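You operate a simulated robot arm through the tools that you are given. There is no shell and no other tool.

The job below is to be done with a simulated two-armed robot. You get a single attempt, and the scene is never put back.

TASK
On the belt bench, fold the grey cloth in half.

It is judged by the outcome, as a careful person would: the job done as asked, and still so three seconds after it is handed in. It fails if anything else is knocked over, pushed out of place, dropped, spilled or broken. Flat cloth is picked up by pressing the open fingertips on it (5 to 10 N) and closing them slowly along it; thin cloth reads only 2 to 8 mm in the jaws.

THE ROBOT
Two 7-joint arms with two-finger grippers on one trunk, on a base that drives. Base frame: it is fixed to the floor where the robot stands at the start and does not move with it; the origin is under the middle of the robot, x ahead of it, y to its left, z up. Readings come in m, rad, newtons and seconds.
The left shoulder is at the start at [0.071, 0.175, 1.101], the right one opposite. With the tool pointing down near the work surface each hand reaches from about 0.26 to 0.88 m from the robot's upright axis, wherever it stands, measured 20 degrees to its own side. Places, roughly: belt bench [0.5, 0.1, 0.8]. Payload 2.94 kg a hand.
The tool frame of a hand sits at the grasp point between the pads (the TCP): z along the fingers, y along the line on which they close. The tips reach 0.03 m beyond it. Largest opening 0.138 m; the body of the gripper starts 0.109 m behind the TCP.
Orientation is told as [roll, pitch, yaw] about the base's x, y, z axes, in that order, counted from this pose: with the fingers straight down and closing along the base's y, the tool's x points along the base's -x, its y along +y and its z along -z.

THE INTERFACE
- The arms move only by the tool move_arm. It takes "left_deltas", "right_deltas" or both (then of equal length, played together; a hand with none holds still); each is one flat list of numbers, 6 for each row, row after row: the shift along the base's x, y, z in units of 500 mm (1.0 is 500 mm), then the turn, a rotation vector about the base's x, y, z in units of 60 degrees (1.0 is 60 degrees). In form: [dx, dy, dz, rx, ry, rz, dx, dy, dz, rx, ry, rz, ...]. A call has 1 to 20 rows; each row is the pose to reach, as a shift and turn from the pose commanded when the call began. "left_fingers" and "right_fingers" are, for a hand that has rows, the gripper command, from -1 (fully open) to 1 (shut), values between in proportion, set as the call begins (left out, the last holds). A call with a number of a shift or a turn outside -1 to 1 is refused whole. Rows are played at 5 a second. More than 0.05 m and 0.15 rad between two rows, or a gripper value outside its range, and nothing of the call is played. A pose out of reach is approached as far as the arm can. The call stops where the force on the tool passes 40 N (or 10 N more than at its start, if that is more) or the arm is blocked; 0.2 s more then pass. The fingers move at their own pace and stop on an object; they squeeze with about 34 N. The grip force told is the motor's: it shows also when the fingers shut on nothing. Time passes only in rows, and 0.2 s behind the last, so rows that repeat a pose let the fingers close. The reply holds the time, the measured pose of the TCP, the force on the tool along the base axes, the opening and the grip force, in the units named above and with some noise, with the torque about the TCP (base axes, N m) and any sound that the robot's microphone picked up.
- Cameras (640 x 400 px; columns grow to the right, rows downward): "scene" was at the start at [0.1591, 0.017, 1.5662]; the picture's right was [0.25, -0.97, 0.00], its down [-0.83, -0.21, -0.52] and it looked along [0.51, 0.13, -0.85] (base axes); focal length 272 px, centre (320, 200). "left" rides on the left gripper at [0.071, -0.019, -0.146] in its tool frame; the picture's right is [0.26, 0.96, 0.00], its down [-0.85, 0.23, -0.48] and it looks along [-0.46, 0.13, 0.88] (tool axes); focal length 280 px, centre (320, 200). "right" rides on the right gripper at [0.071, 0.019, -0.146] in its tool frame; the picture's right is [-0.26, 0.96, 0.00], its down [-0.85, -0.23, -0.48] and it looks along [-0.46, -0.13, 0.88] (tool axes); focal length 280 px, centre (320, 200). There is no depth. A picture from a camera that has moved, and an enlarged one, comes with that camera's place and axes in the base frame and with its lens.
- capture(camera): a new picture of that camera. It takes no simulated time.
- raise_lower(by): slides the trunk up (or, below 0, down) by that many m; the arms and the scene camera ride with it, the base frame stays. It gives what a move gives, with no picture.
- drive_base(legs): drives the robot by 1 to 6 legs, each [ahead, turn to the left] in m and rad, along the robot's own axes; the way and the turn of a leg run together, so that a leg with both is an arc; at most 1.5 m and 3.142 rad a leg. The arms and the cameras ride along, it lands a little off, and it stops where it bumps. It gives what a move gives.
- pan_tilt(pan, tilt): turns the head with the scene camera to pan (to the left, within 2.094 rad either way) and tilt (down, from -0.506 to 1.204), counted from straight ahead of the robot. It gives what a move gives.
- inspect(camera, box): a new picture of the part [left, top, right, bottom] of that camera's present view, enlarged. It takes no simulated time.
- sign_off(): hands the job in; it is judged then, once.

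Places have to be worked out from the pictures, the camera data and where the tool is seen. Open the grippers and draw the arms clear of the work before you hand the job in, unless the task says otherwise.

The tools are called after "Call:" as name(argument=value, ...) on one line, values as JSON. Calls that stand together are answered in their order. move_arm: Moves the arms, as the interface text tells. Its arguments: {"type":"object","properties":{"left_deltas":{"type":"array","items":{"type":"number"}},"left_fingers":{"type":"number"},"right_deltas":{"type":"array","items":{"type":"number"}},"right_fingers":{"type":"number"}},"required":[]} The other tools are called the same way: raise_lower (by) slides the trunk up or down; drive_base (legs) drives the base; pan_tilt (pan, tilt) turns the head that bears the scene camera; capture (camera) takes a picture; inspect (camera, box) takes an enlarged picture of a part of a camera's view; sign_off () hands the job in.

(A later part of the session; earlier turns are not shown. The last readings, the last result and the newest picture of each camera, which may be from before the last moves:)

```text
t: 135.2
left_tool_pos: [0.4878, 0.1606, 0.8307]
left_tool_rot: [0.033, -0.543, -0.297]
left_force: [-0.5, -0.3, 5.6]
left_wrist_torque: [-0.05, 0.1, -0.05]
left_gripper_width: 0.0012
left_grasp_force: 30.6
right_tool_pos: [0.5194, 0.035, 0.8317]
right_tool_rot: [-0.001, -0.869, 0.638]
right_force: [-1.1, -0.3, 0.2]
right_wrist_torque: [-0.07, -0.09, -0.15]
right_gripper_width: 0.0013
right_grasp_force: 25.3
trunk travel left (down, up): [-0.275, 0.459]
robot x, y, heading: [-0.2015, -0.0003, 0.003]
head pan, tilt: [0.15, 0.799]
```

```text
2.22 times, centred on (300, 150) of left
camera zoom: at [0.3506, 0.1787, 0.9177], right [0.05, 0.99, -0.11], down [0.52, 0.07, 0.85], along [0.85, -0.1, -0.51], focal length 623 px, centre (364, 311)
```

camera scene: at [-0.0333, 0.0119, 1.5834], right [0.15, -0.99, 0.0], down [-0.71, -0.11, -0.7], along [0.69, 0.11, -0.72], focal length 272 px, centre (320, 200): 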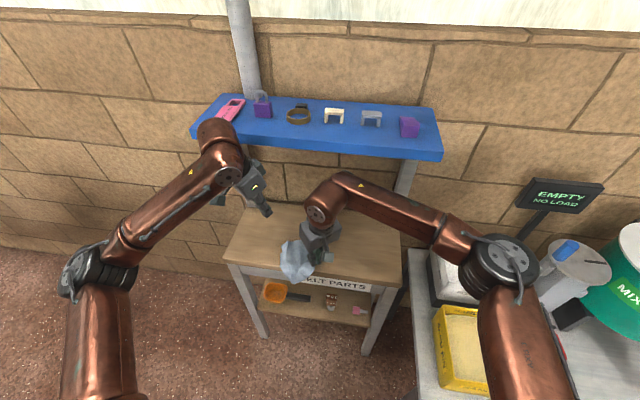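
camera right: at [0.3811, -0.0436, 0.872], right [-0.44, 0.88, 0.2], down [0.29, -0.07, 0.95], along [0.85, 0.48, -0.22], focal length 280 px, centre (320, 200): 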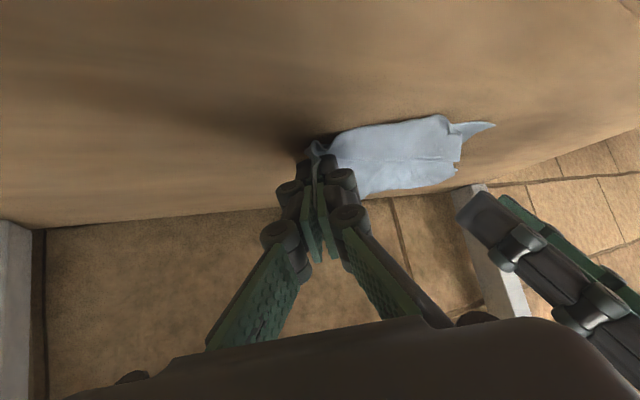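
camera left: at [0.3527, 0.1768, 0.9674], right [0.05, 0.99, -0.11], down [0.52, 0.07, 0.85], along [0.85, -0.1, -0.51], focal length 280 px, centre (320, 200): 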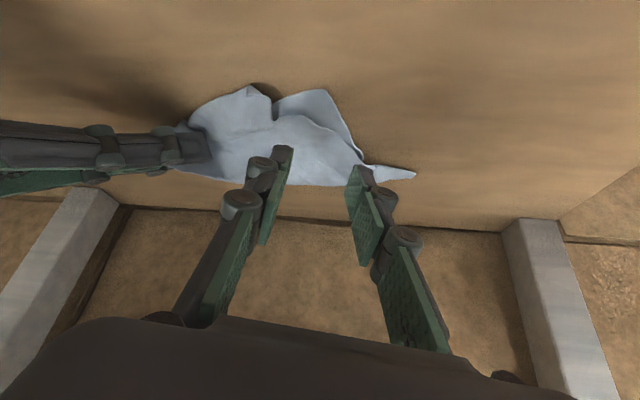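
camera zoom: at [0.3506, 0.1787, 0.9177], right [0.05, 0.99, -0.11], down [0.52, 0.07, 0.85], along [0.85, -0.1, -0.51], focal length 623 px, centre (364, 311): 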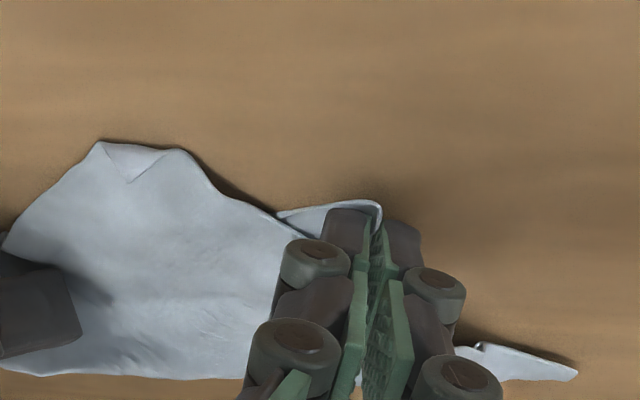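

K3 appears pinched. I'm lifting both hands together gently, keeping them close (no stretching), with the right tilting back up as it retreats.

Call:
move_arm(left_deltas=[0, 0, 0.04, 0, 0, 0, -0.01, 0, 0.08, 0, 0, 0, -0.022, 0, 0.12, 0, 0, 0, -0.034, 0, 0.16, 0, 0, 0, -0.046, 0, 0.2, 0, 0, 0, -0.058, 0.004, 0.24, 0, 0, 0, -0.07, 0.008, 0.28, 0, 0, 0, -0.085, 0.012, 0.32, 0, 0, 0, -0.1, 0.016, 0.36, 0, 0, 0, -0.116, 0.02, 0.4, 0, 0, 0], right_deltas=[-0.01, 0, 0.04, -0.0198, 0.0268, 0, -0.025, 0, 0.08, -0.0396, 0.0536, 0, -0.043, 0.002, 0.12, -0.0594, 0.0804, 0, -0.061, 0.004, 0.16, -0.0792, 0.1072, 0, -0.079, 0.006, 0.2, -0.099, 0.134, 0, -0.098, 0.008, 0.24, -0.1188, 0.1608, 0, -0.117, 0.01, 0.28, -0.1386, 0.1876, 0, -0.136, 0.012, 0.32, -0.1584, 0.2144, 0, -0.156, 0.015, 0.36, -0.1782, 0.2412, 0, -0.176, 0.018, 0.4, -0.198, 0.268, 0])

Call:
inspect(camera="scene", box=[240, 180, 400, 290])

Call:
capture(camera="left")

Call:
capture(camera="right")

```text
t: 137.4
left_tool_pos: [0.4295, 0.1725, 1.0315]
left_tool_rot: [0.03, -0.543, -0.297]
left_force: [0.1, 0.2, 0.5]
left_wrist_torque: [0.0, -0.04, 0.02]
left_gripper_width: 0.001
left_grasp_force: 30.7
right_tool_pos: [0.4319, 0.0444, 1.0341]
right_tool_rot: [-0.001, -0.518, 0.639]
right_force: [-1.6, -0.3, -0.1]
right_wrist_torque: [-0.01, -0.01, 0.03]
right_gripper_width: 0.0059
right_grasp_force: 43.7
trunk travel left (down, up): [-0.275, 0.459]
robot x, y, heading: [-0.199, 0.0005, 0.005]
head pan, tilt: [0.15, 0.799]
```

```text
3.64 times, centred on (320, 235) of scene
camera zoom: at [-0.0302, 0.0124, 1.5829], right [0.15, -0.99, 0.0], down [-0.71, -0.11, -0.7], along [0.69, 0.11, -0.72], focal length 988 px, centre (320, 73)
```

zoom: 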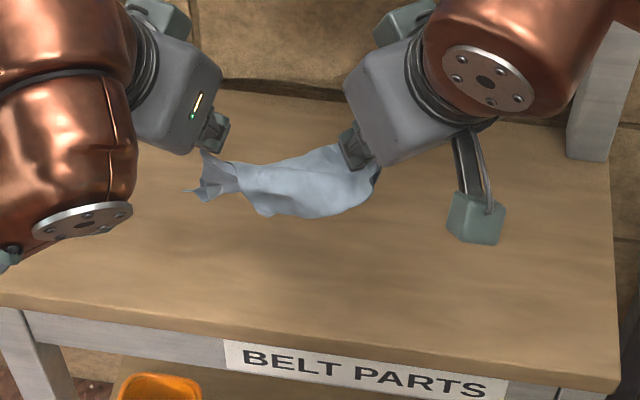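

```text
taken
camera left: at [0.2919, 0.1892, 1.1183], right [0.05, 0.99, -0.11], down [0.52, 0.07, 0.85], along [0.85, -0.1, -0.51], focal length 280 px, centre (320, 200)
```

left: 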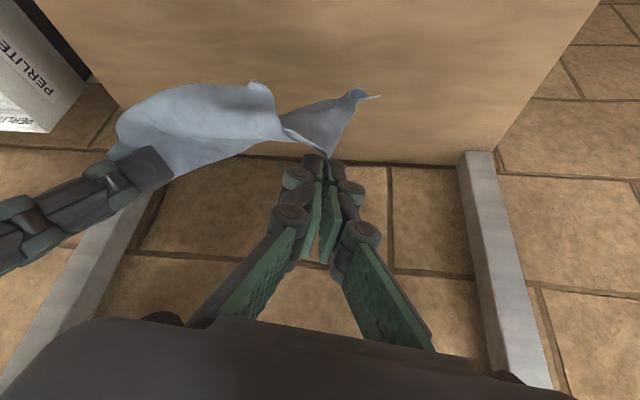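

```text
taken
camera right: at [0.3116, -0.0188, 1.1256], right [-0.39, 0.91, 0.13], down [0.54, 0.11, 0.83], along [0.74, 0.4, -0.54], focal length 280 px, centre (320, 200)
```

right: 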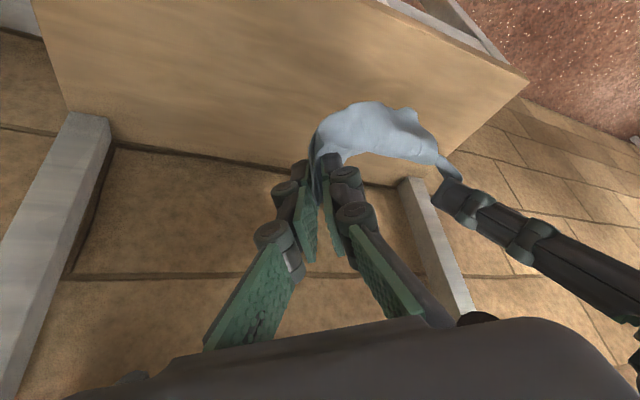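

The cloth is held at both ends but looks folded on itself. I'll let it settle and look again.

Call:
move_arm(left_deltas=[0, 0, 0, 0, 0, 0, 0, 0, 0, 0, 0, 0, 0, 0, 0, 0, 0, 0, 0, 0, 0, 0, 0, 0, 0, 0, 0, 0, 0, 0, 0, 0, 0, 0, 0, 0, 0, 0, 0, 0, 0, 0, 0, 0, 0, 0, 0, 0])

Call:
inspect(camera="scene", box=[275, 195, 345, 255])

Call:
inspect(camera="left", box=[100, 60, 400, 220])

Call:
inspect(camera="right", box=[290, 80, 490, 220])

```text
t: 139.2
left_tool_pos: [0.4308, 0.1713, 1.0298]
left_tool_rot: [0.032, -0.544, -0.297]
left_force: [-0.6, -0.2, 0.7]
left_wrist_torque: [0.03, -0.01, -0.01]
left_gripper_width: 0.0009
left_grasp_force: 30.0
right_tool_pos: [0.4327, 0.0468, 1.0339]
right_tool_rot: [0.0, -0.521, 0.637]
right_force: [-0.4, 0.4, -0.4]
right_wrist_torque: [0.05, 0.03, -0.02]
right_gripper_width: 0.0047
right_grasp_force: 30.5
trunk travel left (down, up): [-0.275, 0.459]
robot x, y, heading: [-0.1998, 0.0011, 0.003]
head pan, tilt: [0.15, 0.799]
```

```text
6.67 times, centred on (310, 225) of scene
camera zoom: at [-0.0291, 0.0123, 1.5827], right [0.15, -0.99, 0.0], down [-0.71, -0.11, -0.7], along [0.69, 0.11, -0.72], focal length 1810 px, centre (387, 33)
```

zoom: 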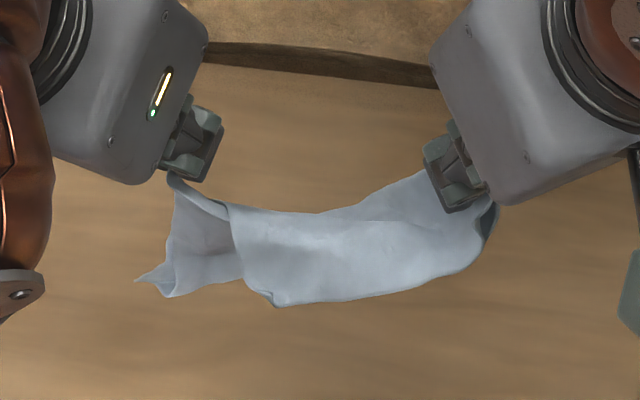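

```text
2.13 times, centred on (250, 140) of left
camera zoom: at [0.2927, 0.1891, 1.1177], right [0.05, 0.99, -0.11], down [0.52, 0.07, 0.85], along [0.85, -0.1, -0.51], focal length 598 px, centre (469, 328)
```

zoom: 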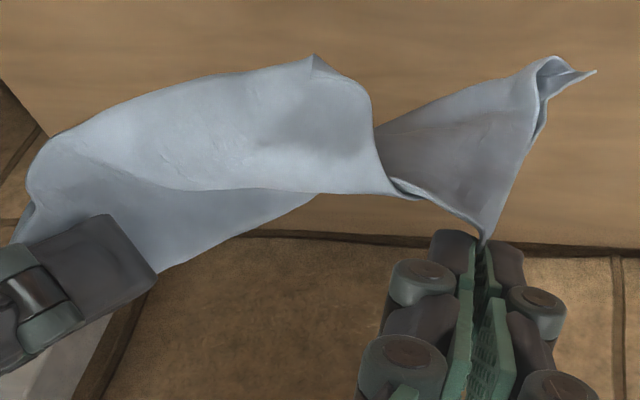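

```text
2.86 times, centred on (390, 150) of right
camera zoom: at [0.3126, -0.0189, 1.125], right [-0.39, 0.91, 0.13], down [0.54, 0.11, 0.83], along [0.74, 0.4, -0.54], focal length 801 px, centre (120, 343)
```

zoom: 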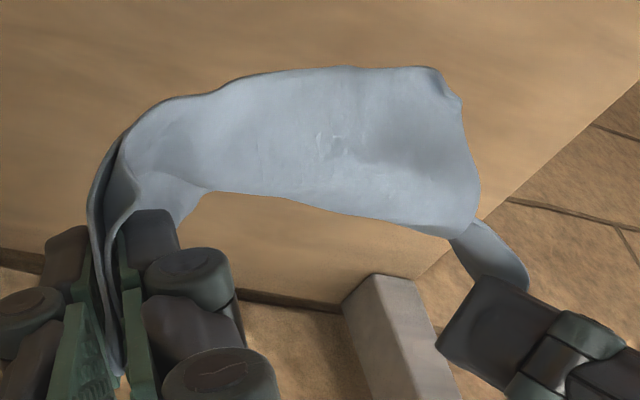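

The cloth is stiff and stays partly rolled, with K2 flopped to the front. I'll lay it on the bench while dragging the held edge forward so the free panel trails toward me and unrolls.

Call:
move_arm(left_deltas=[0.035, 0, -0.025, -0.0154, -0.0505, 0, 0.07, 0, -0.05, -0.0308, -0.101, 0, 0.105, 0, -0.075, -0.0463, -0.1515, 0, 0.14, 0, -0.1, -0.0617, -0.202, 0, 0.16, 0, -0.135, -0.0771, -0.2525, 0, 0.18, 0, -0.17, -0.0925, -0.303, 0, 0.2, 0, -0.205, -0.0925, -0.303, 0, 0.22, 0, -0.24, -0.0925, -0.303, 0, 0.24, 0, -0.275, -0.0925, -0.303, 0, 0.26, 0, -0.31, -0.0925, -0.303, 0, 0.28, 0, -0.345, -0.0925, -0.303, 0, 0.3, 0, -0.375, -0.0925, -0.303, 0, 0.32, 0, -0.388, -0.0925, -0.303, 0], right_deltas=[0.035, 0, -0.025, 0.033, -0.0447, 0, 0.07, 0, -0.05, 0.066, -0.0893, 0, 0.105, 0, -0.075, 0.099, -0.134, 0, 0.14, 0, -0.1, 0.132, -0.1787, 0, 0.16, 0, -0.135, 0.165, -0.2233, 0, 0.18, 0, -0.17, 0.198, -0.268, 0, 0.2, 0, -0.205, 0.198, -0.268, 0, 0.22, 0, -0.24, 0.198, -0.268, 0, 0.24, 0, -0.275, 0.198, -0.268, 0, 0.26, 0, -0.31, 0.198, -0.268, 0, 0.28, 0, -0.345, 0.198, -0.268, 0, 0.3, 0, -0.375, 0.198, -0.268, 0, 0.32, 0, -0.39, 0.198, -0.268, 0])

Call:
inspect(camera="scene", box=[250, 190, 370, 270])

Call:
capture(camera="left")

Call:
capture(camera="right")

```text
t: 142.1
left_tool_pos: [0.5924, 0.1693, 0.8349]
left_tool_rot: [0.03, -0.876, -0.297]
left_force: [0.3, 0.1, 0.4]
left_wrist_torque: [-0.02, 0.0, -0.01]
left_gripper_width: 0.0009
left_grasp_force: 30.8
right_tool_pos: [0.5928, 0.0438, 0.8381]
right_tool_rot: [0.001, -0.869, 0.636]
right_force: [-3.6, -1.0, 2.1]
right_wrist_torque: [0.01, -0.04, 0.0]
right_gripper_width: 0.0002
right_grasp_force: 25.4
trunk travel left (down, up): [-0.275, 0.459]
robot x, y, heading: [-0.1999, 0.0025, 0.006]
head pan, tilt: [0.15, 0.799]
```

```text
5.00 times, centred on (310, 230) of scene
camera zoom: at [-0.0288, 0.0122, 1.5827], right [0.15, -0.99, 0.0], down [-0.71, -0.11, -0.7], along [0.69, 0.11, -0.72], focal length 1358 px, centre (370, 50)
```

zoom: 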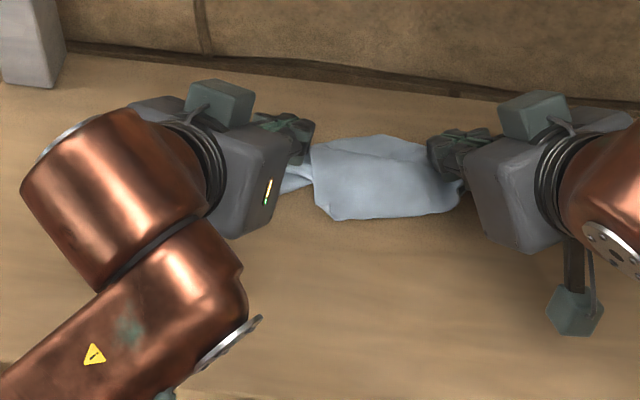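

```text
taken
camera left: at [0.4333, 0.1937, 0.8735], right [0.1, 0.98, -0.18], down [0.23, 0.15, 0.96], along [0.97, -0.14, -0.21], focal length 280 px, centre (320, 200)
```

left: 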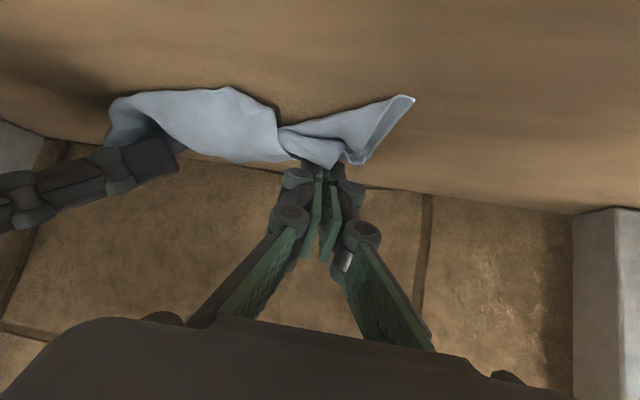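

```text
taken
camera right: at [0.4544, -0.0347, 0.8781], right [-0.44, 0.88, 0.2], down [0.29, -0.07, 0.95], along [0.85, 0.48, -0.22], focal length 280 px, centre (320, 200)
```

right: 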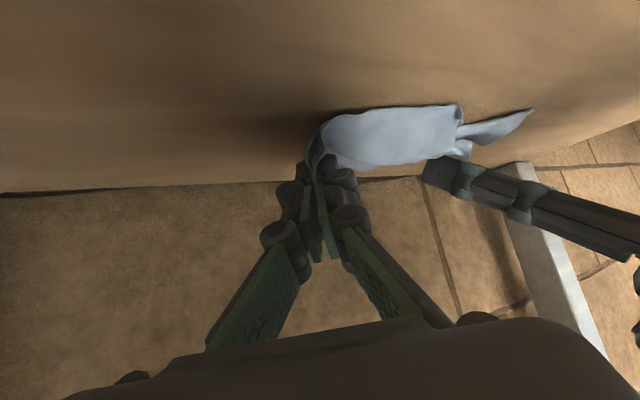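

It's still rolled, so I'll release both hands, retreat and see how the cloth relaxes on the bench.

Call:
move_arm(left_deltas=[0, 0, 0, 0, 0, 0, 0, 0, 0, 0, 0, 0, 0, 0, 0, 0, 0, 0, -0.04, 0.01, 0.035, 0, 0, 0, -0.1, 0.03, 0.09, 0, 0, 0, -0.17, 0.08, 0.12, 0, 0, 0, -0.24, 0.13, 0.14, 0, 0, 0, -0.31, 0.18, 0.16, 0, 0, 0], right_deltas=[0, 0, 0, 0, 0, 0, 0, 0, 0, 0, 0, 0, 0, 0, 0, 0, 0, 0, -0.03, -0.025, 0.035, 0, 0, 0, -0.09, -0.06, 0.08, 0, 0, 0, -0.16, -0.1, 0.11, 0, 0, 0, -0.23, -0.14, 0.14, 0, 0, 0, -0.3, -0.18, 0.16, 0, 0, 0], left_fingers=0.3, right_fingers=0.3)

Call:
inspect(camera="scene", box=[270, 200, 350, 260])

Call:
capture(camera="left")

Call:
capture(camera="right")

```text
t: 143.8
left_tool_pos: [0.4349, 0.2581, 0.9181]
left_tool_rot: [0.032, -0.875, -0.297]
left_force: [0.4, 0.4, 0.0]
left_wrist_torque: [0.01, 0.02, -0.01]
left_gripper_width: 0.0484
left_grasp_force: 0.1
right_tool_pos: [0.4408, -0.045, 0.9184]
right_tool_rot: [0.0, -0.869, 0.638]
right_force: [-0.4, -0.2, -0.1]
right_wrist_torque: [-0.02, 0.04, 0.01]
right_gripper_width: 0.0483
right_grasp_force: 0.2
trunk travel left (down, up): [-0.275, 0.459]
robot x, y, heading: [-0.1971, -0.0021, 0.001]
head pan, tilt: [0.15, 0.799]
```

```text
6.67 times, centred on (310, 230) of scene
camera zoom: at [-0.0306, 0.012, 1.583], right [0.15, -0.99, 0.0], down [-0.71, -0.11, -0.7], along [0.69, 0.11, -0.72], focal length 1810 px, centre (387, 0)
```

zoom: 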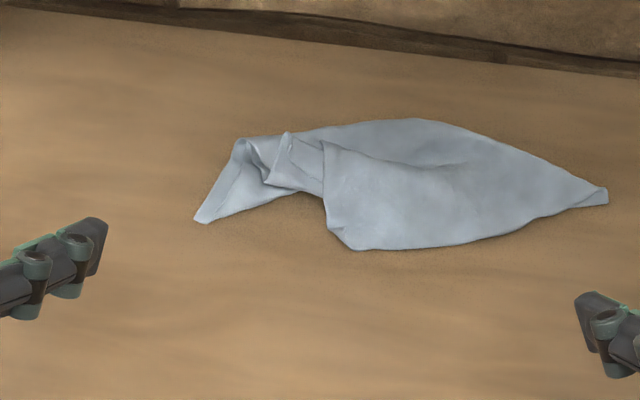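

```text
taken
camera left: at [0.2771, 0.2822, 0.9567], right [0.1, 0.98, -0.18], down [0.23, 0.15, 0.96], along [0.97, -0.14, -0.21], focal length 280 px, centre (320, 200)
```

left: 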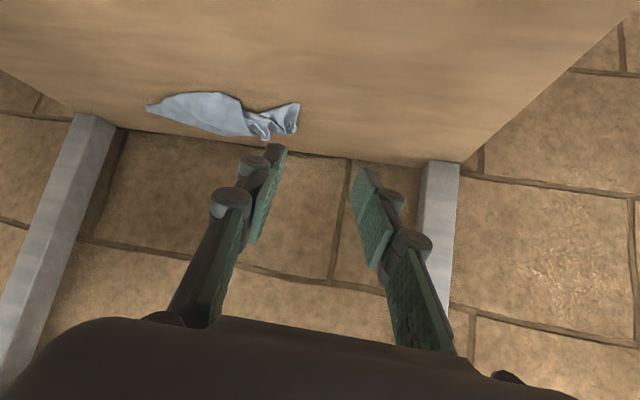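

```text
taken
camera right: at [0.3022, -0.1239, 0.9595], right [-0.44, 0.88, 0.2], down [0.29, -0.07, 0.96], along [0.85, 0.48, -0.22], focal length 280 px, centre (320, 200)
```

right: 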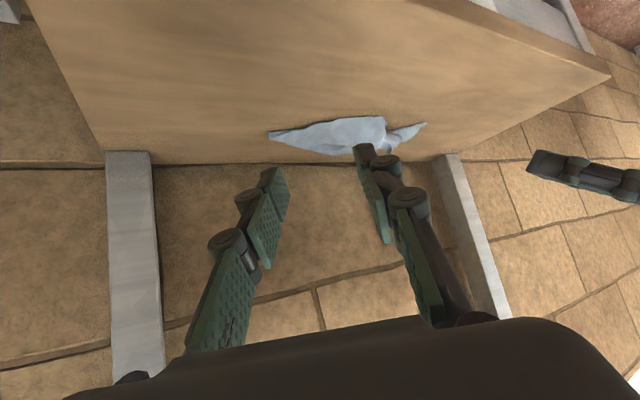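

The cloth is a folded bundle: K1 tip (0.591,-0.01), K2 corner (0.535,0.122) on top, T tip (0.54,0.205). I'll pinch K2 with the left hand and pull it toward me so the layer underneath lags behind by friction and unrolls.

Call:
move_arm(left_deltas=[0.043, -0.056, 0, 0.01, 0.032, 0, 0.086, -0.112, -0.01, 0.02, 0.064, 0, 0.128, -0.168, -0.03, 0.03, 0.095, 0, 0.171, -0.225, -0.05, 0.039, 0.127, 0, 0.213, -0.281, -0.08, 0.049, 0.159, 0, 0.213, -0.281, -0.13, 0.049, 0.159, 0, 0.213, -0.281, -0.164, 0.049, 0.159, 0], left_fingers=0.42)

Call:
capture(camera="left")

Call:
inspect(camera="scene", box=[270, 200, 350, 260])

```text
t: 145.4
left_tool_pos: [0.5428, 0.1199, 0.8327]
left_tool_rot: [0.034, -0.7, -0.297]
left_force: [0.1, 0.2, 0.4]
left_wrist_torque: [0.01, 0.01, 0.01]
left_gripper_width: 0.0404
left_grasp_force: 0.0
right_tool_pos: [0.4415, -0.0453, 0.9181]
right_tool_rot: [0.002, -0.867, 0.638]
right_force: [0.5, -0.2, -0.2]
right_wrist_torque: [0.01, -0.02, 0.01]
right_gripper_width: 0.0483
right_grasp_force: 0.1
trunk travel left (down, up): [-0.275, 0.459]
robot x, y, heading: [-0.2015, -0.0014, 0.002]
head pan, tilt: [0.15, 0.799]
```

```text
taken
camera left: at [0.394, 0.1406, 0.8993], right [0.07, 0.99, -0.14], down [0.39, 0.11, 0.92], along [0.92, -0.12, -0.37], focal length 280 px, centre (320, 200)
```

left: 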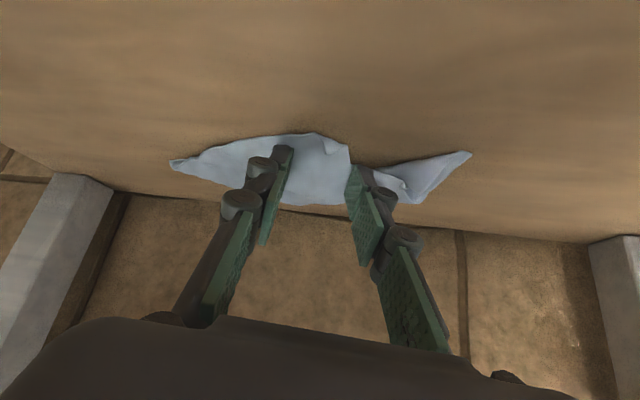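

```text
6.67 times, centred on (310, 230) of scene
camera zoom: at [-0.0286, 0.0115, 1.5826], right [0.15, -0.99, 0.0], down [-0.71, -0.11, -0.7], along [0.69, 0.11, -0.72], focal length 1810 px, centre (387, 0)
```

zoom: 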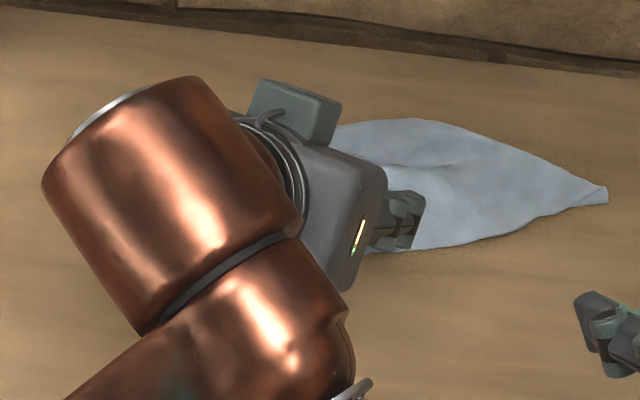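

The jaws straddle the K2 corner well. I'm pressing and closing.

Call:
move_arm(left_deltas=[0, 0, -0.004, 0, 0, 0, 0, 0, -0.007, 0, 0, 0, 0, 0, -0.007, 0, 0, 0])

Call:
move_arm(left_deltas=[0, 0, 0, 0, 0, 0, 0, 0, 0, 0, 0, 0], left_fingers=0.54)

Call:
move_arm(left_deltas=[0, 0, 0, 0, 0, 0, 0, 0, 0, 0, 0, 0], left_fingers=0.68)

Call:
inspect(camera="left", box=[160, 80, 480, 260])

Call:
move_arm(left_deltas=[0, 0, 0, 0, 0, 0, 0, 0, 0, 0, 0, 0], left_fingers=0.82)

Call:
move_arm(left_deltas=[0, 0, -0.001, 0, 0, 0, 0, 0, -0.002, 0, 0, 0, 0, 0, -0.002, 0, 0, 0], left_fingers=1.0)

Call:
inspect(camera="left", box=[160, 80, 480, 260])

```text
t: 146.2
left_tool_pos: [0.5434, 0.1201, 0.832]
left_tool_rot: [0.033, -0.704, -0.296]
left_force: [-0.7, -0.3, 8.3]
left_wrist_torque: [-0.25, 0.02, -0.02]
left_gripper_width: 0.0402
left_grasp_force: 0.2
right_tool_pos: [0.4414, -0.0457, 0.918]
right_tool_rot: [0.002, -0.867, 0.637]
right_force: [-0.3, 0.4, -0.2]
right_wrist_torque: [0.0, -0.03, 0.0]
right_gripper_width: 0.0481
right_grasp_force: 0.1
trunk travel left (down, up): [-0.275, 0.459]
robot x, y, heading: [-0.1995, 0.002, -0.0]
head pan, tilt: [0.15, 0.799]
```

```text
t: 146.8
left_tool_pos: [0.5418, 0.1199, 0.832]
left_tool_rot: [0.034, -0.704, -0.297]
left_force: [0.7, -1.4, 11.0]
left_wrist_torque: [-0.27, -0.05, 0.01]
left_gripper_width: 0.0315
left_grasp_force: 0.0
right_tool_pos: [0.4403, -0.0469, 0.9184]
right_tool_rot: [0.0, -0.868, 0.636]
right_force: [-0.7, -0.4, 0.2]
right_wrist_torque: [0.02, 0.01, 0.0]
right_gripper_width: 0.0481
right_grasp_force: 0.1
trunk travel left (down, up): [-0.275, 0.459]
robot x, y, heading: [-0.2051, -0.0023, 0.004]
head pan, tilt: [0.15, 0.799]
```

```text
t: 147.4
left_tool_pos: [0.5437, 0.1202, 0.8314]
left_tool_rot: [0.033, -0.703, -0.297]
left_force: [-1.0, -2.1, 10.2]
left_wrist_torque: [-0.27, -0.03, 0.01]
left_gripper_width: 0.0225
left_grasp_force: 0.2
right_tool_pos: [0.442, -0.0453, 0.9188]
right_tool_rot: [0.0, -0.868, 0.637]
right_force: [1.0, -0.7, 0.0]
right_wrist_torque: [0.05, 0.02, 0.0]
right_gripper_width: 0.0483
right_grasp_force: 0.0
trunk travel left (down, up): [-0.275, 0.459]
robot x, y, heading: [-0.1989, -0.0013, 0.003]
head pan, tilt: [0.15, 0.799]
```

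```text
2.00 times, centred on (320, 170) of left
camera zoom: at [0.3932, 0.1409, 0.8963], right [0.07, 0.99, -0.14], down [0.38, 0.11, 0.92], along [0.92, -0.12, -0.37], focal length 561 px, centre (320, 260)
```

zoom: 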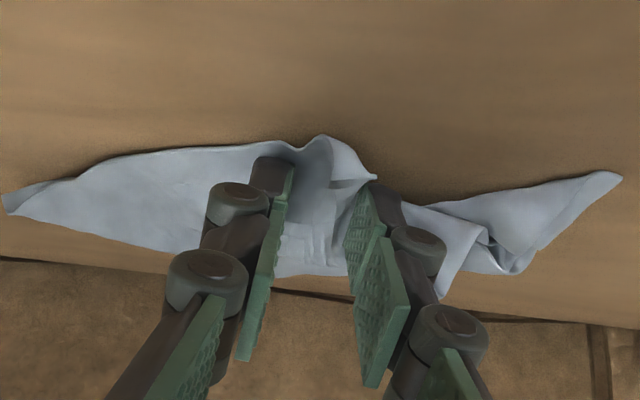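

```text
t: 148.1
left_tool_pos: [0.5418, 0.1194, 0.8298]
left_tool_rot: [0.032, -0.699, -0.296]
left_force: [-1.5, -1.7, 7.5]
left_wrist_torque: [-0.18, -0.02, 0.0]
left_gripper_width: 0.0121
left_grasp_force: 0.1
right_tool_pos: [0.4404, -0.0461, 0.9186]
right_tool_rot: [0.001, -0.868, 0.637]
right_force: [0.1, -0.2, 0.5]
right_wrist_torque: [-0.01, 0.03, 0.04]
right_gripper_width: 0.0483
right_grasp_force: 0.2
trunk travel left (down, up): [-0.275, 0.459]
robot x, y, heading: [-0.2021, -0.0017, 0.001]
head pan, tilt: [0.15, 0.799]
```

```text
t: 148.8
left_tool_pos: [0.5429, 0.1212, 0.8293]
left_tool_rot: [0.036, -0.699, -0.297]
left_force: [0.2, -1.5, 5.4]
left_wrist_torque: [-0.44, -0.25, -0.26]
left_gripper_width: 0.006
left_grasp_force: 42.1
right_tool_pos: [0.4426, -0.0456, 0.918]
right_tool_rot: [0.002, -0.867, 0.637]
right_force: [0.0, 0.0, 0.2]
right_wrist_torque: [-0.04, 0.02, 0.02]
right_gripper_width: 0.0487
right_grasp_force: 0.0
trunk travel left (down, up): [-0.275, 0.459]
robot x, y, heading: [-0.2028, -0.0001, 0.002]
head pan, tilt: [0.15, 0.799]
```

```text
2.00 times, centred on (320, 170) of left
camera zoom: at [0.3934, 0.1416, 0.8948], right [0.07, 0.99, -0.14], down [0.39, 0.11, 0.92], along [0.92, -0.12, -0.37], focal length 561 px, centre (320, 260)
```

zoom: 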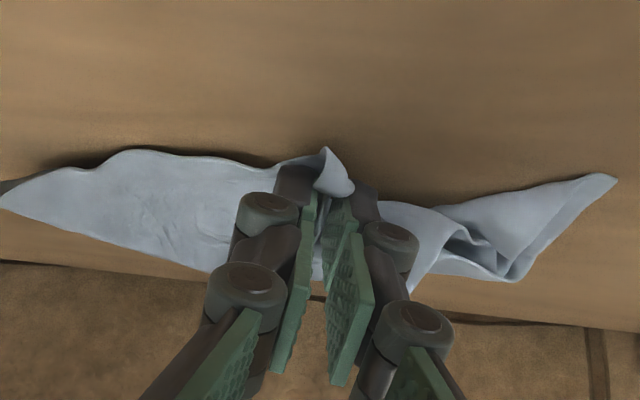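

K2 is gripped (6 mm). I'm lifting it a little and pulling it toward me.

Call:
move_arm(left_deltas=[-0.02, 0, 0.04, 0, 0, 0, -0.05, 0, 0.07, 0, 0, 0, -0.08, 0, 0.09, 0, 0, 0, -0.11, 0, 0.1, 0, 0, 0, -0.14, 0, 0.1, 0, 0, 0, -0.17, 0, 0.09, 0, 0, 0, -0.19, 0, 0.07, 0, 0, 0, -0.21, 0, 0.05, 0, 0, 0, -0.22, 0, 0.03, 0, 0, 0])

Call:
inspect(camera="scene", box=[250, 190, 370, 280])

Call:
capture(camera="left")

Call:
capture(camera="right")

```text
t: 150.8
left_tool_pos: [0.4327, 0.1206, 0.845]
left_tool_rot: [0.033, -0.699, -0.298]
left_force: [-0.2, 0.8, -1.3]
left_wrist_torque: [-0.02, 0.05, 0.01]
left_gripper_width: 0.0062
left_grasp_force: 32.9
right_tool_pos: [0.4419, -0.0465, 0.9181]
right_tool_rot: [0.002, -0.869, 0.637]
right_force: [0.5, -0.1, 1.1]
right_wrist_torque: [0.02, -0.01, 0.0]
right_gripper_width: 0.0484
right_grasp_force: 0.0
trunk travel left (down, up): [-0.275, 0.459]
robot x, y, heading: [-0.202, 0.0016, 0.002]
head pan, tilt: [0.15, 0.799]
```

```text
4.44 times, centred on (310, 235) of scene
camera zoom: at [-0.029, 0.0121, 1.5827], right [0.15, -0.99, 0.0], down [-0.71, -0.11, -0.7], along [0.69, 0.11, -0.72], focal length 1207 px, centre (364, 44)
```

zoom: 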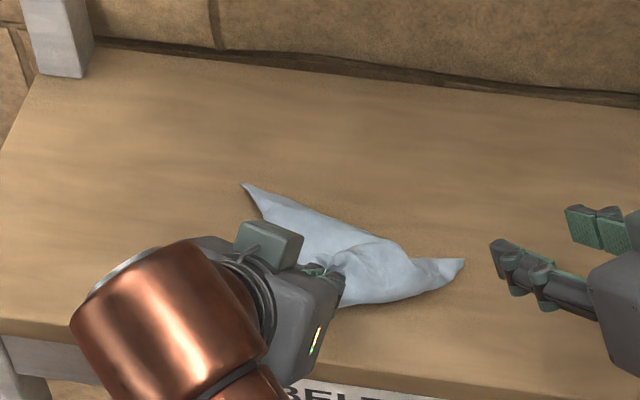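

```text
taken
camera left: at [0.2846, 0.1412, 0.9095], right [0.07, 0.99, -0.14], down [0.39, 0.11, 0.92], along [0.92, -0.12, -0.37], focal length 280 px, centre (320, 200)
```

left: 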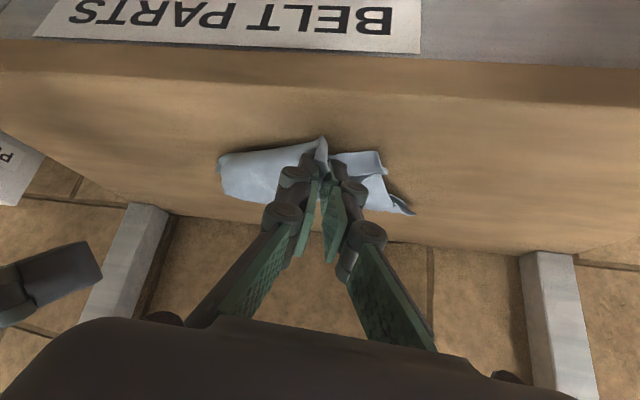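

```text
taken
camera right: at [0.3036, -0.1237, 0.9585], right [-0.44, 0.88, 0.2], down [0.29, -0.07, 0.95], along [0.85, 0.48, -0.22], focal length 280 px, centre (320, 200)
```

right: 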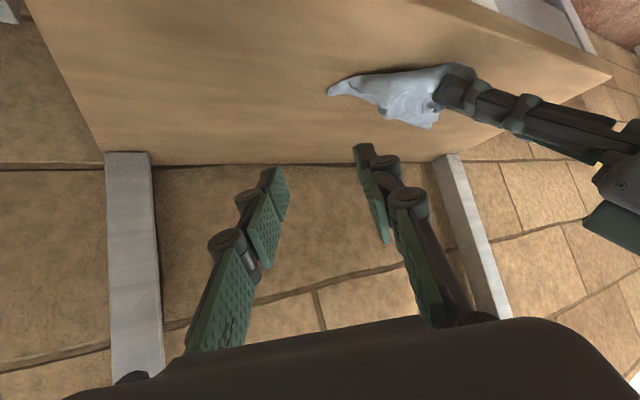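

I'll zoom in to see the new layering.

Call:
inspect(camera="scene", box=[290, 220, 350, 255])

Call:
inspect(camera="right", box=[310, 40, 490, 150])

Call:
inspect(camera="left", box=[200, 110, 440, 240])

```text
10.67 times, centred on (320, 238) of scene
camera zoom: at [-0.029, 0.0121, 1.5827], right [0.15, -0.99, 0.0], down [-0.71, -0.11, -0.7], along [0.69, 0.11, -0.72], focal length 2897 px, centre (320, -200)
```

zoom: 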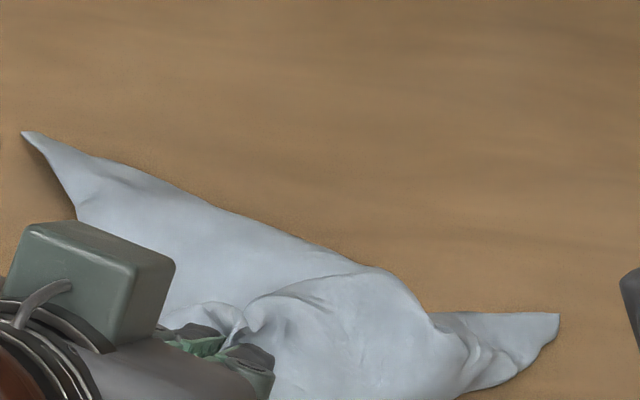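

```text
3.56 times, centred on (400, 95) of right
camera zoom: at [0.3036, -0.1237, 0.9585], right [-0.44, 0.88, 0.2], down [0.29, -0.07, 0.95], along [0.85, 0.48, -0.22], focal length 997 px, centre (36, 573)
```

zoom: 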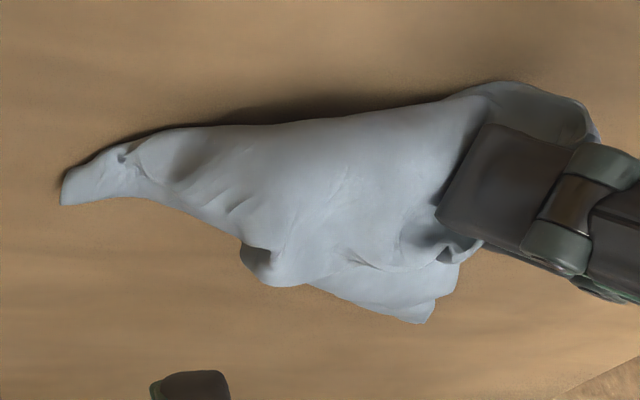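

```text
2.67 times, centred on (320, 175) of left
camera zoom: at [0.2846, 0.1412, 0.9095], right [0.07, 0.99, -0.14], down [0.39, 0.11, 0.92], along [0.92, -0.12, -0.37], focal length 748 px, centre (320, 267)
```

zoom: 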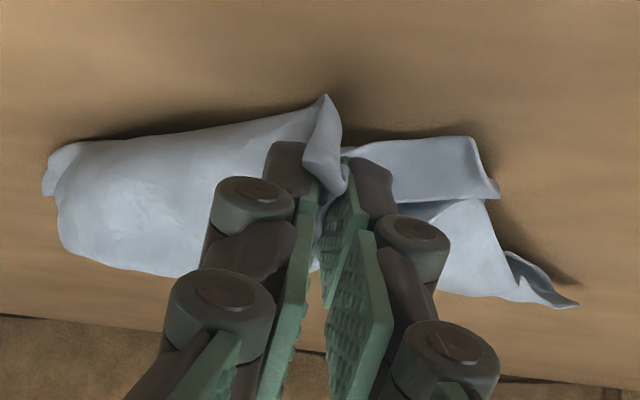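

The bundle is tangled, so a systematic approach: I'll hang it fully from this single corner so gravity opens it, then lay it down along the bench diagonal and pull the side corners apart. I'm lifting the left hand high and moving the right out of the way.

Call:
move_arm(left_deltas=[0, 0, 0.05, 0, 0, 0, 0, 0, 0.1, 0, 0, 0, 0, 0, 0.15, 0, 0, 0, 0, 0, 0.2, 0, 0, 0, 0, 0, 0.25, 0, 0, 0, 0, 0, 0.3, 0, 0, 0, 0, 0, 0.35, 0, 0, 0, 0, 0, 0.4, 0, 0, 0, 0, 0, 0.45, 0, 0, 0, 0, 0, 0.5, 0, 0, 0, 0, 0, 0.5, 0, 0, 0, 0, 0, 0.5, 0, 0, 0, 0, 0, 0.5, 0, 0, 0, 0, 0, 0.5, 0, 0, 0], right_deltas=[-0.02, -0.03, 0, 0, 0, 0, -0.04, -0.06, 0, 0, 0, 0, -0.06, -0.09, 0, 0, 0, 0, -0.08, -0.12, 0, 0, 0, 0, -0.1, -0.15, 0, 0, 0, 0, -0.1, -0.15, 0, 0, 0, 0, -0.1, -0.15, 0, 0, 0, 0, -0.1, -0.15, 0, 0, 0, 0, -0.1, -0.15, 0, 0, 0, 0, -0.1, -0.15, 0, 0, 0, 0, -0.1, -0.15, 0, 0, 0, 0, -0.1, -0.15, 0, 0, 0, 0, -0.1, -0.15, 0, 0, 0, 0, -0.1, -0.15, 0, 0, 0, 0])

Call:
inspect(camera="scene", box=[230, 170, 390, 290])

Call:
capture(camera="left")

Call:
capture(camera="right")

```text
t: 153.8
left_tool_pos: [0.4321, 0.1201, 1.0945]
left_tool_rot: [0.034, -0.702, -0.296]
left_force: [1.3, -1.0, -0.2]
left_wrist_torque: [-0.01, 0.05, -0.01]
left_gripper_width: 0.0053
left_grasp_force: 41.0
right_tool_pos: [0.3921, -0.1213, 0.9193]
right_tool_rot: [-0.001, -0.868, 0.635]
right_force: [0.2, 0.3, 0.1]
right_wrist_torque: [-0.02, 0.0, -0.03]
right_gripper_width: 0.0483
right_grasp_force: 0.1
trunk travel left (down, up): [-0.275, 0.459]
robot x, y, heading: [-0.2055, 0.0015, -0.001]
head pan, tilt: [0.15, 0.799]
```

```text
3.33 times, centred on (310, 230) of scene
camera zoom: at [-0.0291, 0.0119, 1.5827], right [0.15, -0.99, 0.0], down [-0.71, -0.11, -0.7], along [0.69, 0.11, -0.72], focal length 905 px, centre (353, 100)
```

zoom: 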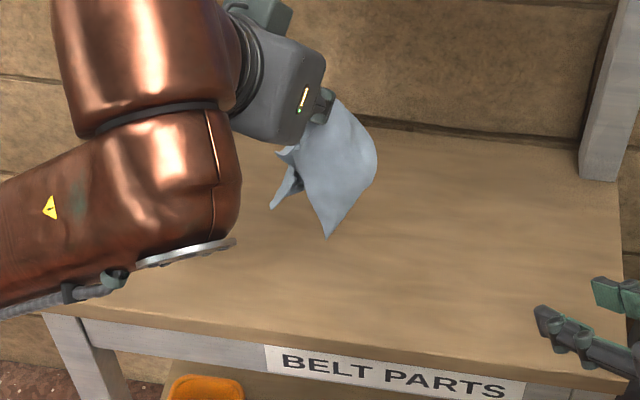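

```text
taken
camera left: at [0.2839, 0.1413, 1.1587], right [0.07, 0.99, -0.14], down [0.39, 0.11, 0.92], along [0.92, -0.12, -0.37], focal length 280 px, centre (320, 200)
```

left: 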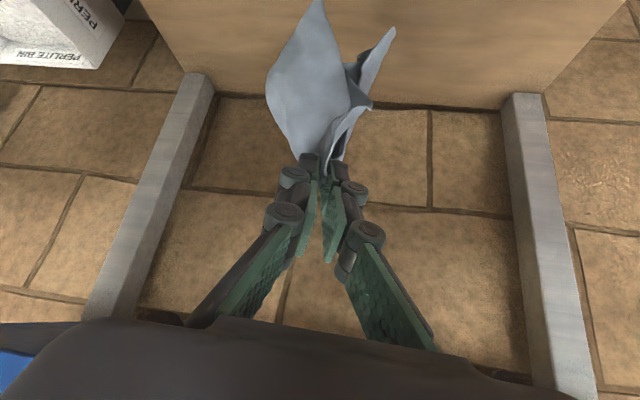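

```text
taken
camera right: at [0.2536, -0.2006, 0.9594], right [-0.44, 0.88, 0.2], down [0.29, -0.07, 0.95], along [0.85, 0.48, -0.22], focal length 280 px, centre (320, 200)
```

right: 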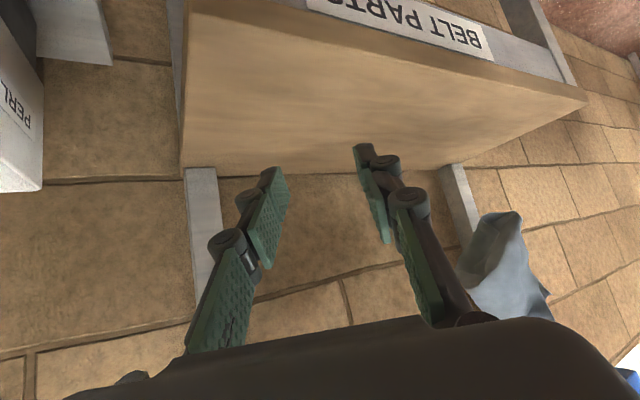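

The grip evidently caught several layers near the cloth's middle (it hangs only 12 cm, like a handkerchief held at its centre). I'll lower it straight down so the skirt splays outward on the bench, then release and look.

Call:
move_arm(left_deltas=[0, 0, -0.07, 0, 0, 0, 0.01, 0, -0.14, 0, 0, 0, 0.04, 0, -0.2, 0, 0, 0, 0.08, 0, -0.25, 0, 0, 0, 0.12, 0, -0.29, 0, 0, 0, 0.14, 0, -0.33, 0, 0, 0, 0.15, 0, -0.37, 0, 0, 0, 0.15, 0, -0.41, 0, 0, 0, 0.15, 0, -0.45, 0, 0, 0, 0.15, 0, -0.49, 0, 0, 0, 0.15, 0, -0.52, 0, 0, 0])

Call:
inspect(camera="scene", box=[250, 190, 370, 280])

Call:
capture(camera="left")

```text
t: 156.2
left_tool_pos: [0.5077, 0.1213, 0.834]
left_tool_rot: [0.033, -0.701, -0.295]
left_force: [1.7, 0.1, -0.6]
left_wrist_torque: [0.07, 0.02, 0.06]
left_gripper_width: 0.0012
left_grasp_force: 27.8
right_tool_pos: [0.393, -0.1225, 0.9195]
right_tool_rot: [0.0, -0.868, 0.638]
right_force: [-0.3, 0.6, -0.7]
right_wrist_torque: [0.0, -0.01, 0.03]
right_gripper_width: 0.048
right_grasp_force: 0.1
trunk travel left (down, up): [-0.275, 0.459]
robot x, y, heading: [-0.2028, 0.0026, 0.005]
head pan, tilt: [0.15, 0.799]
```

```text
4.44 times, centred on (310, 235) of scene
camera zoom: at [-0.0289, 0.0121, 1.5827], right [0.15, -0.99, 0.0], down [-0.71, -0.11, -0.7], along [0.69, 0.11, -0.72], focal length 1207 px, centre (364, 44)
```

zoom: 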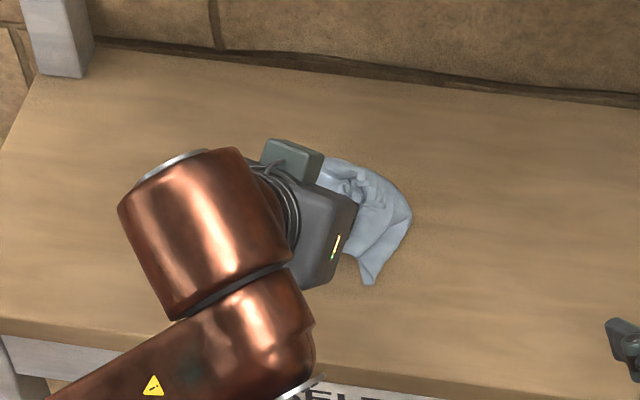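

```text
taken
camera left: at [0.3582, 0.1416, 0.8987], right [0.07, 0.99, -0.14], down [0.39, 0.11, 0.92], along [0.92, -0.12, -0.37], focal length 280 px, centre (320, 200)
```

left: 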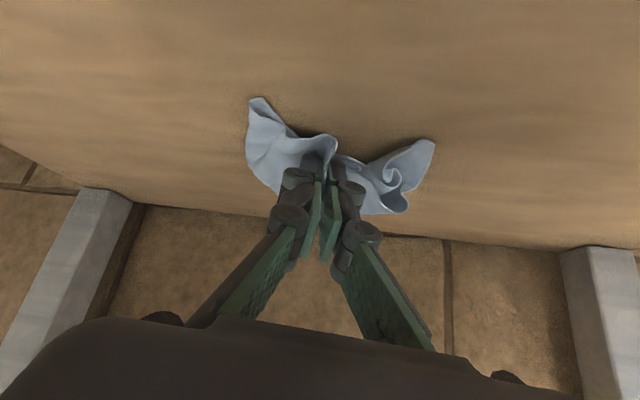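

Now I release, back the hand away along its axis and look at the relaxed cloth.

Call:
move_arm(left_deltas=[0, 0, 0, 0, 0, 0, 0, 0, 0, 0, 0, 0, 0, 0, 0, 0, 0, 0, -0.03, 0.01, 0.04, 0, 0, 0, -0.07, 0.03, 0.1, 0, 0, 0, -0.12, 0.09, 0.14, 0, 0, 0, -0.16, 0.16, 0.17, 0, 0, 0, -0.2, 0.23, 0.19, 0, 0, 0], left_fingers=0.3)

Call:
inspect(camera="scene", box=[280, 205, 350, 255])

Call:
capture(camera="left")

Call:
capture(camera="right")

```text
t: 158.1
left_tool_pos: [0.4068, 0.2368, 0.9282]
left_tool_rot: [0.032, -0.7, -0.296]
left_force: [-0.5, 0.6, 0.5]
left_wrist_torque: [-0.01, -0.04, -0.03]
left_gripper_width: 0.0484
left_grasp_force: 0.1
right_tool_pos: [0.3913, -0.1217, 0.9192]
right_tool_rot: [-0.002, -0.867, 0.638]
right_force: [0.2, 0.7, 0.1]
right_wrist_torque: [-0.05, 0.01, -0.02]
right_gripper_width: 0.0482
right_grasp_force: 0.2
trunk travel left (down, up): [-0.275, 0.459]
robot x, y, heading: [-0.1985, -0.0011, -0.001]
head pan, tilt: [0.15, 0.799]
```

```text
8.00 times, centred on (315, 230) of scene
camera zoom: at [-0.0297, 0.0132, 1.5828], right [0.15, -0.99, 0.0], down [-0.71, -0.11, -0.7], along [0.69, 0.1, -0.72], focal length 2173 px, centre (360, -40)
```

zoom: 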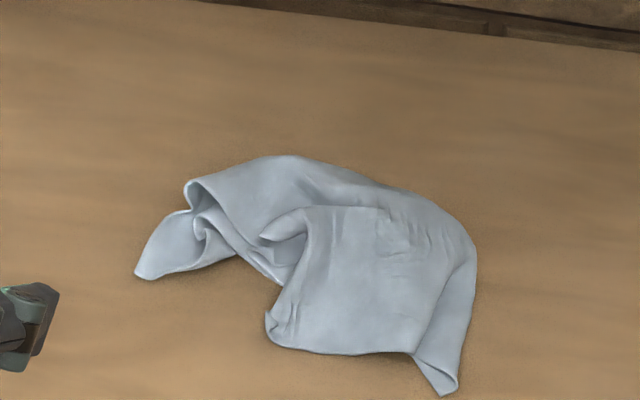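

```text
taken
camera left: at [0.2576, 0.2581, 0.9935], right [0.07, 0.99, -0.15], down [0.39, 0.11, 0.92], along [0.92, -0.12, -0.37], focal length 280 px, centre (320, 200)
```

left: 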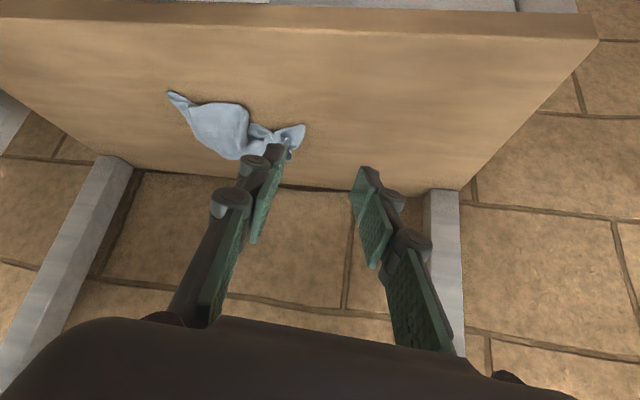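

```text
taken
camera right: at [0.2532, -0.1998, 0.9599], right [-0.44, 0.88, 0.2], down [0.29, -0.07, 0.96], along [0.85, 0.48, -0.22], focal length 280 px, centre (320, 200)
```

right: 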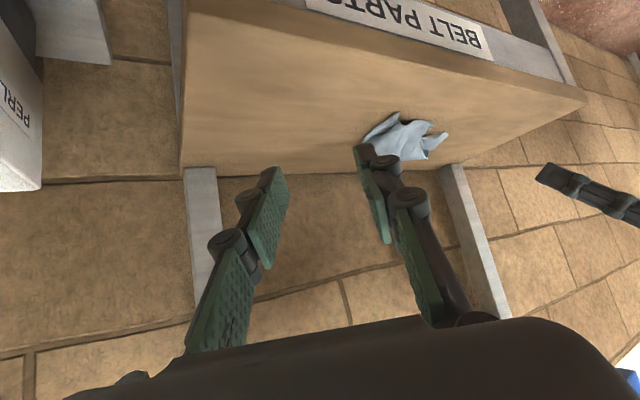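

The cloth now shows K1 (0.476,0.049), K2 (0.493,0.126) on the top layer, T (0.515,0.189), crest at (0.591,0.135). K1–K2 is a top-layer edge, so lifting it should let the rest hang down. Let me look at details from the hand cameras first.

Call:
inspect(camera="left", box=[150, 70, 330, 180])

Call:
inspect(camera="right", box=[340, 90, 470, 180])

Call:
inspect(camera="scene", box=[292, 222, 340, 256])

```text
3.56 times, centred on (240, 125) of left
camera zoom: at [0.2576, 0.2581, 0.9935], right [0.07, 0.99, -0.15], down [0.39, 0.11, 0.92], along [0.92, -0.12, -0.37], focal length 997 px, centre (604, 467)
```

zoom: 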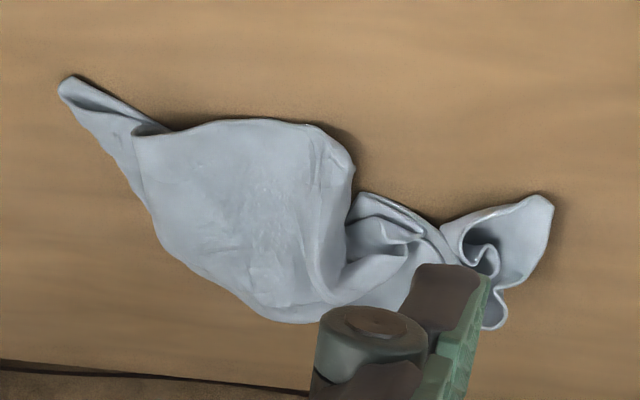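

```text
4.44 times, centred on (405, 135) of right
camera zoom: at [0.2532, -0.1998, 0.9599], right [-0.44, 0.88, 0.2], down [0.29, -0.07, 0.96], along [0.85, 0.48, -0.22], focal length 1246 px, centre (-58, 489)
```

zoom: 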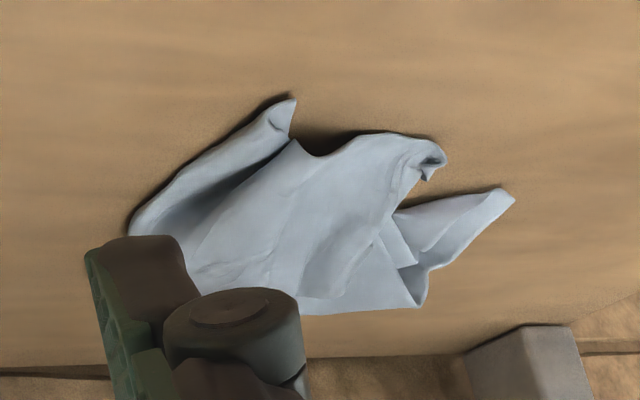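

```text
11.76 times, centred on (316, 239) of scene
camera zoom: at [-0.0297, 0.0132, 1.5828], right [0.15, -0.99, 0.0], down [-0.71, -0.11, -0.7], along [0.69, 0.1, -0.72], focal length 3195 px, centre (367, -259)
```

zoom: 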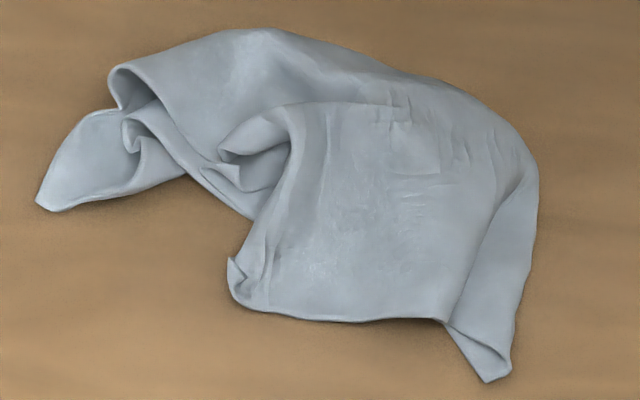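

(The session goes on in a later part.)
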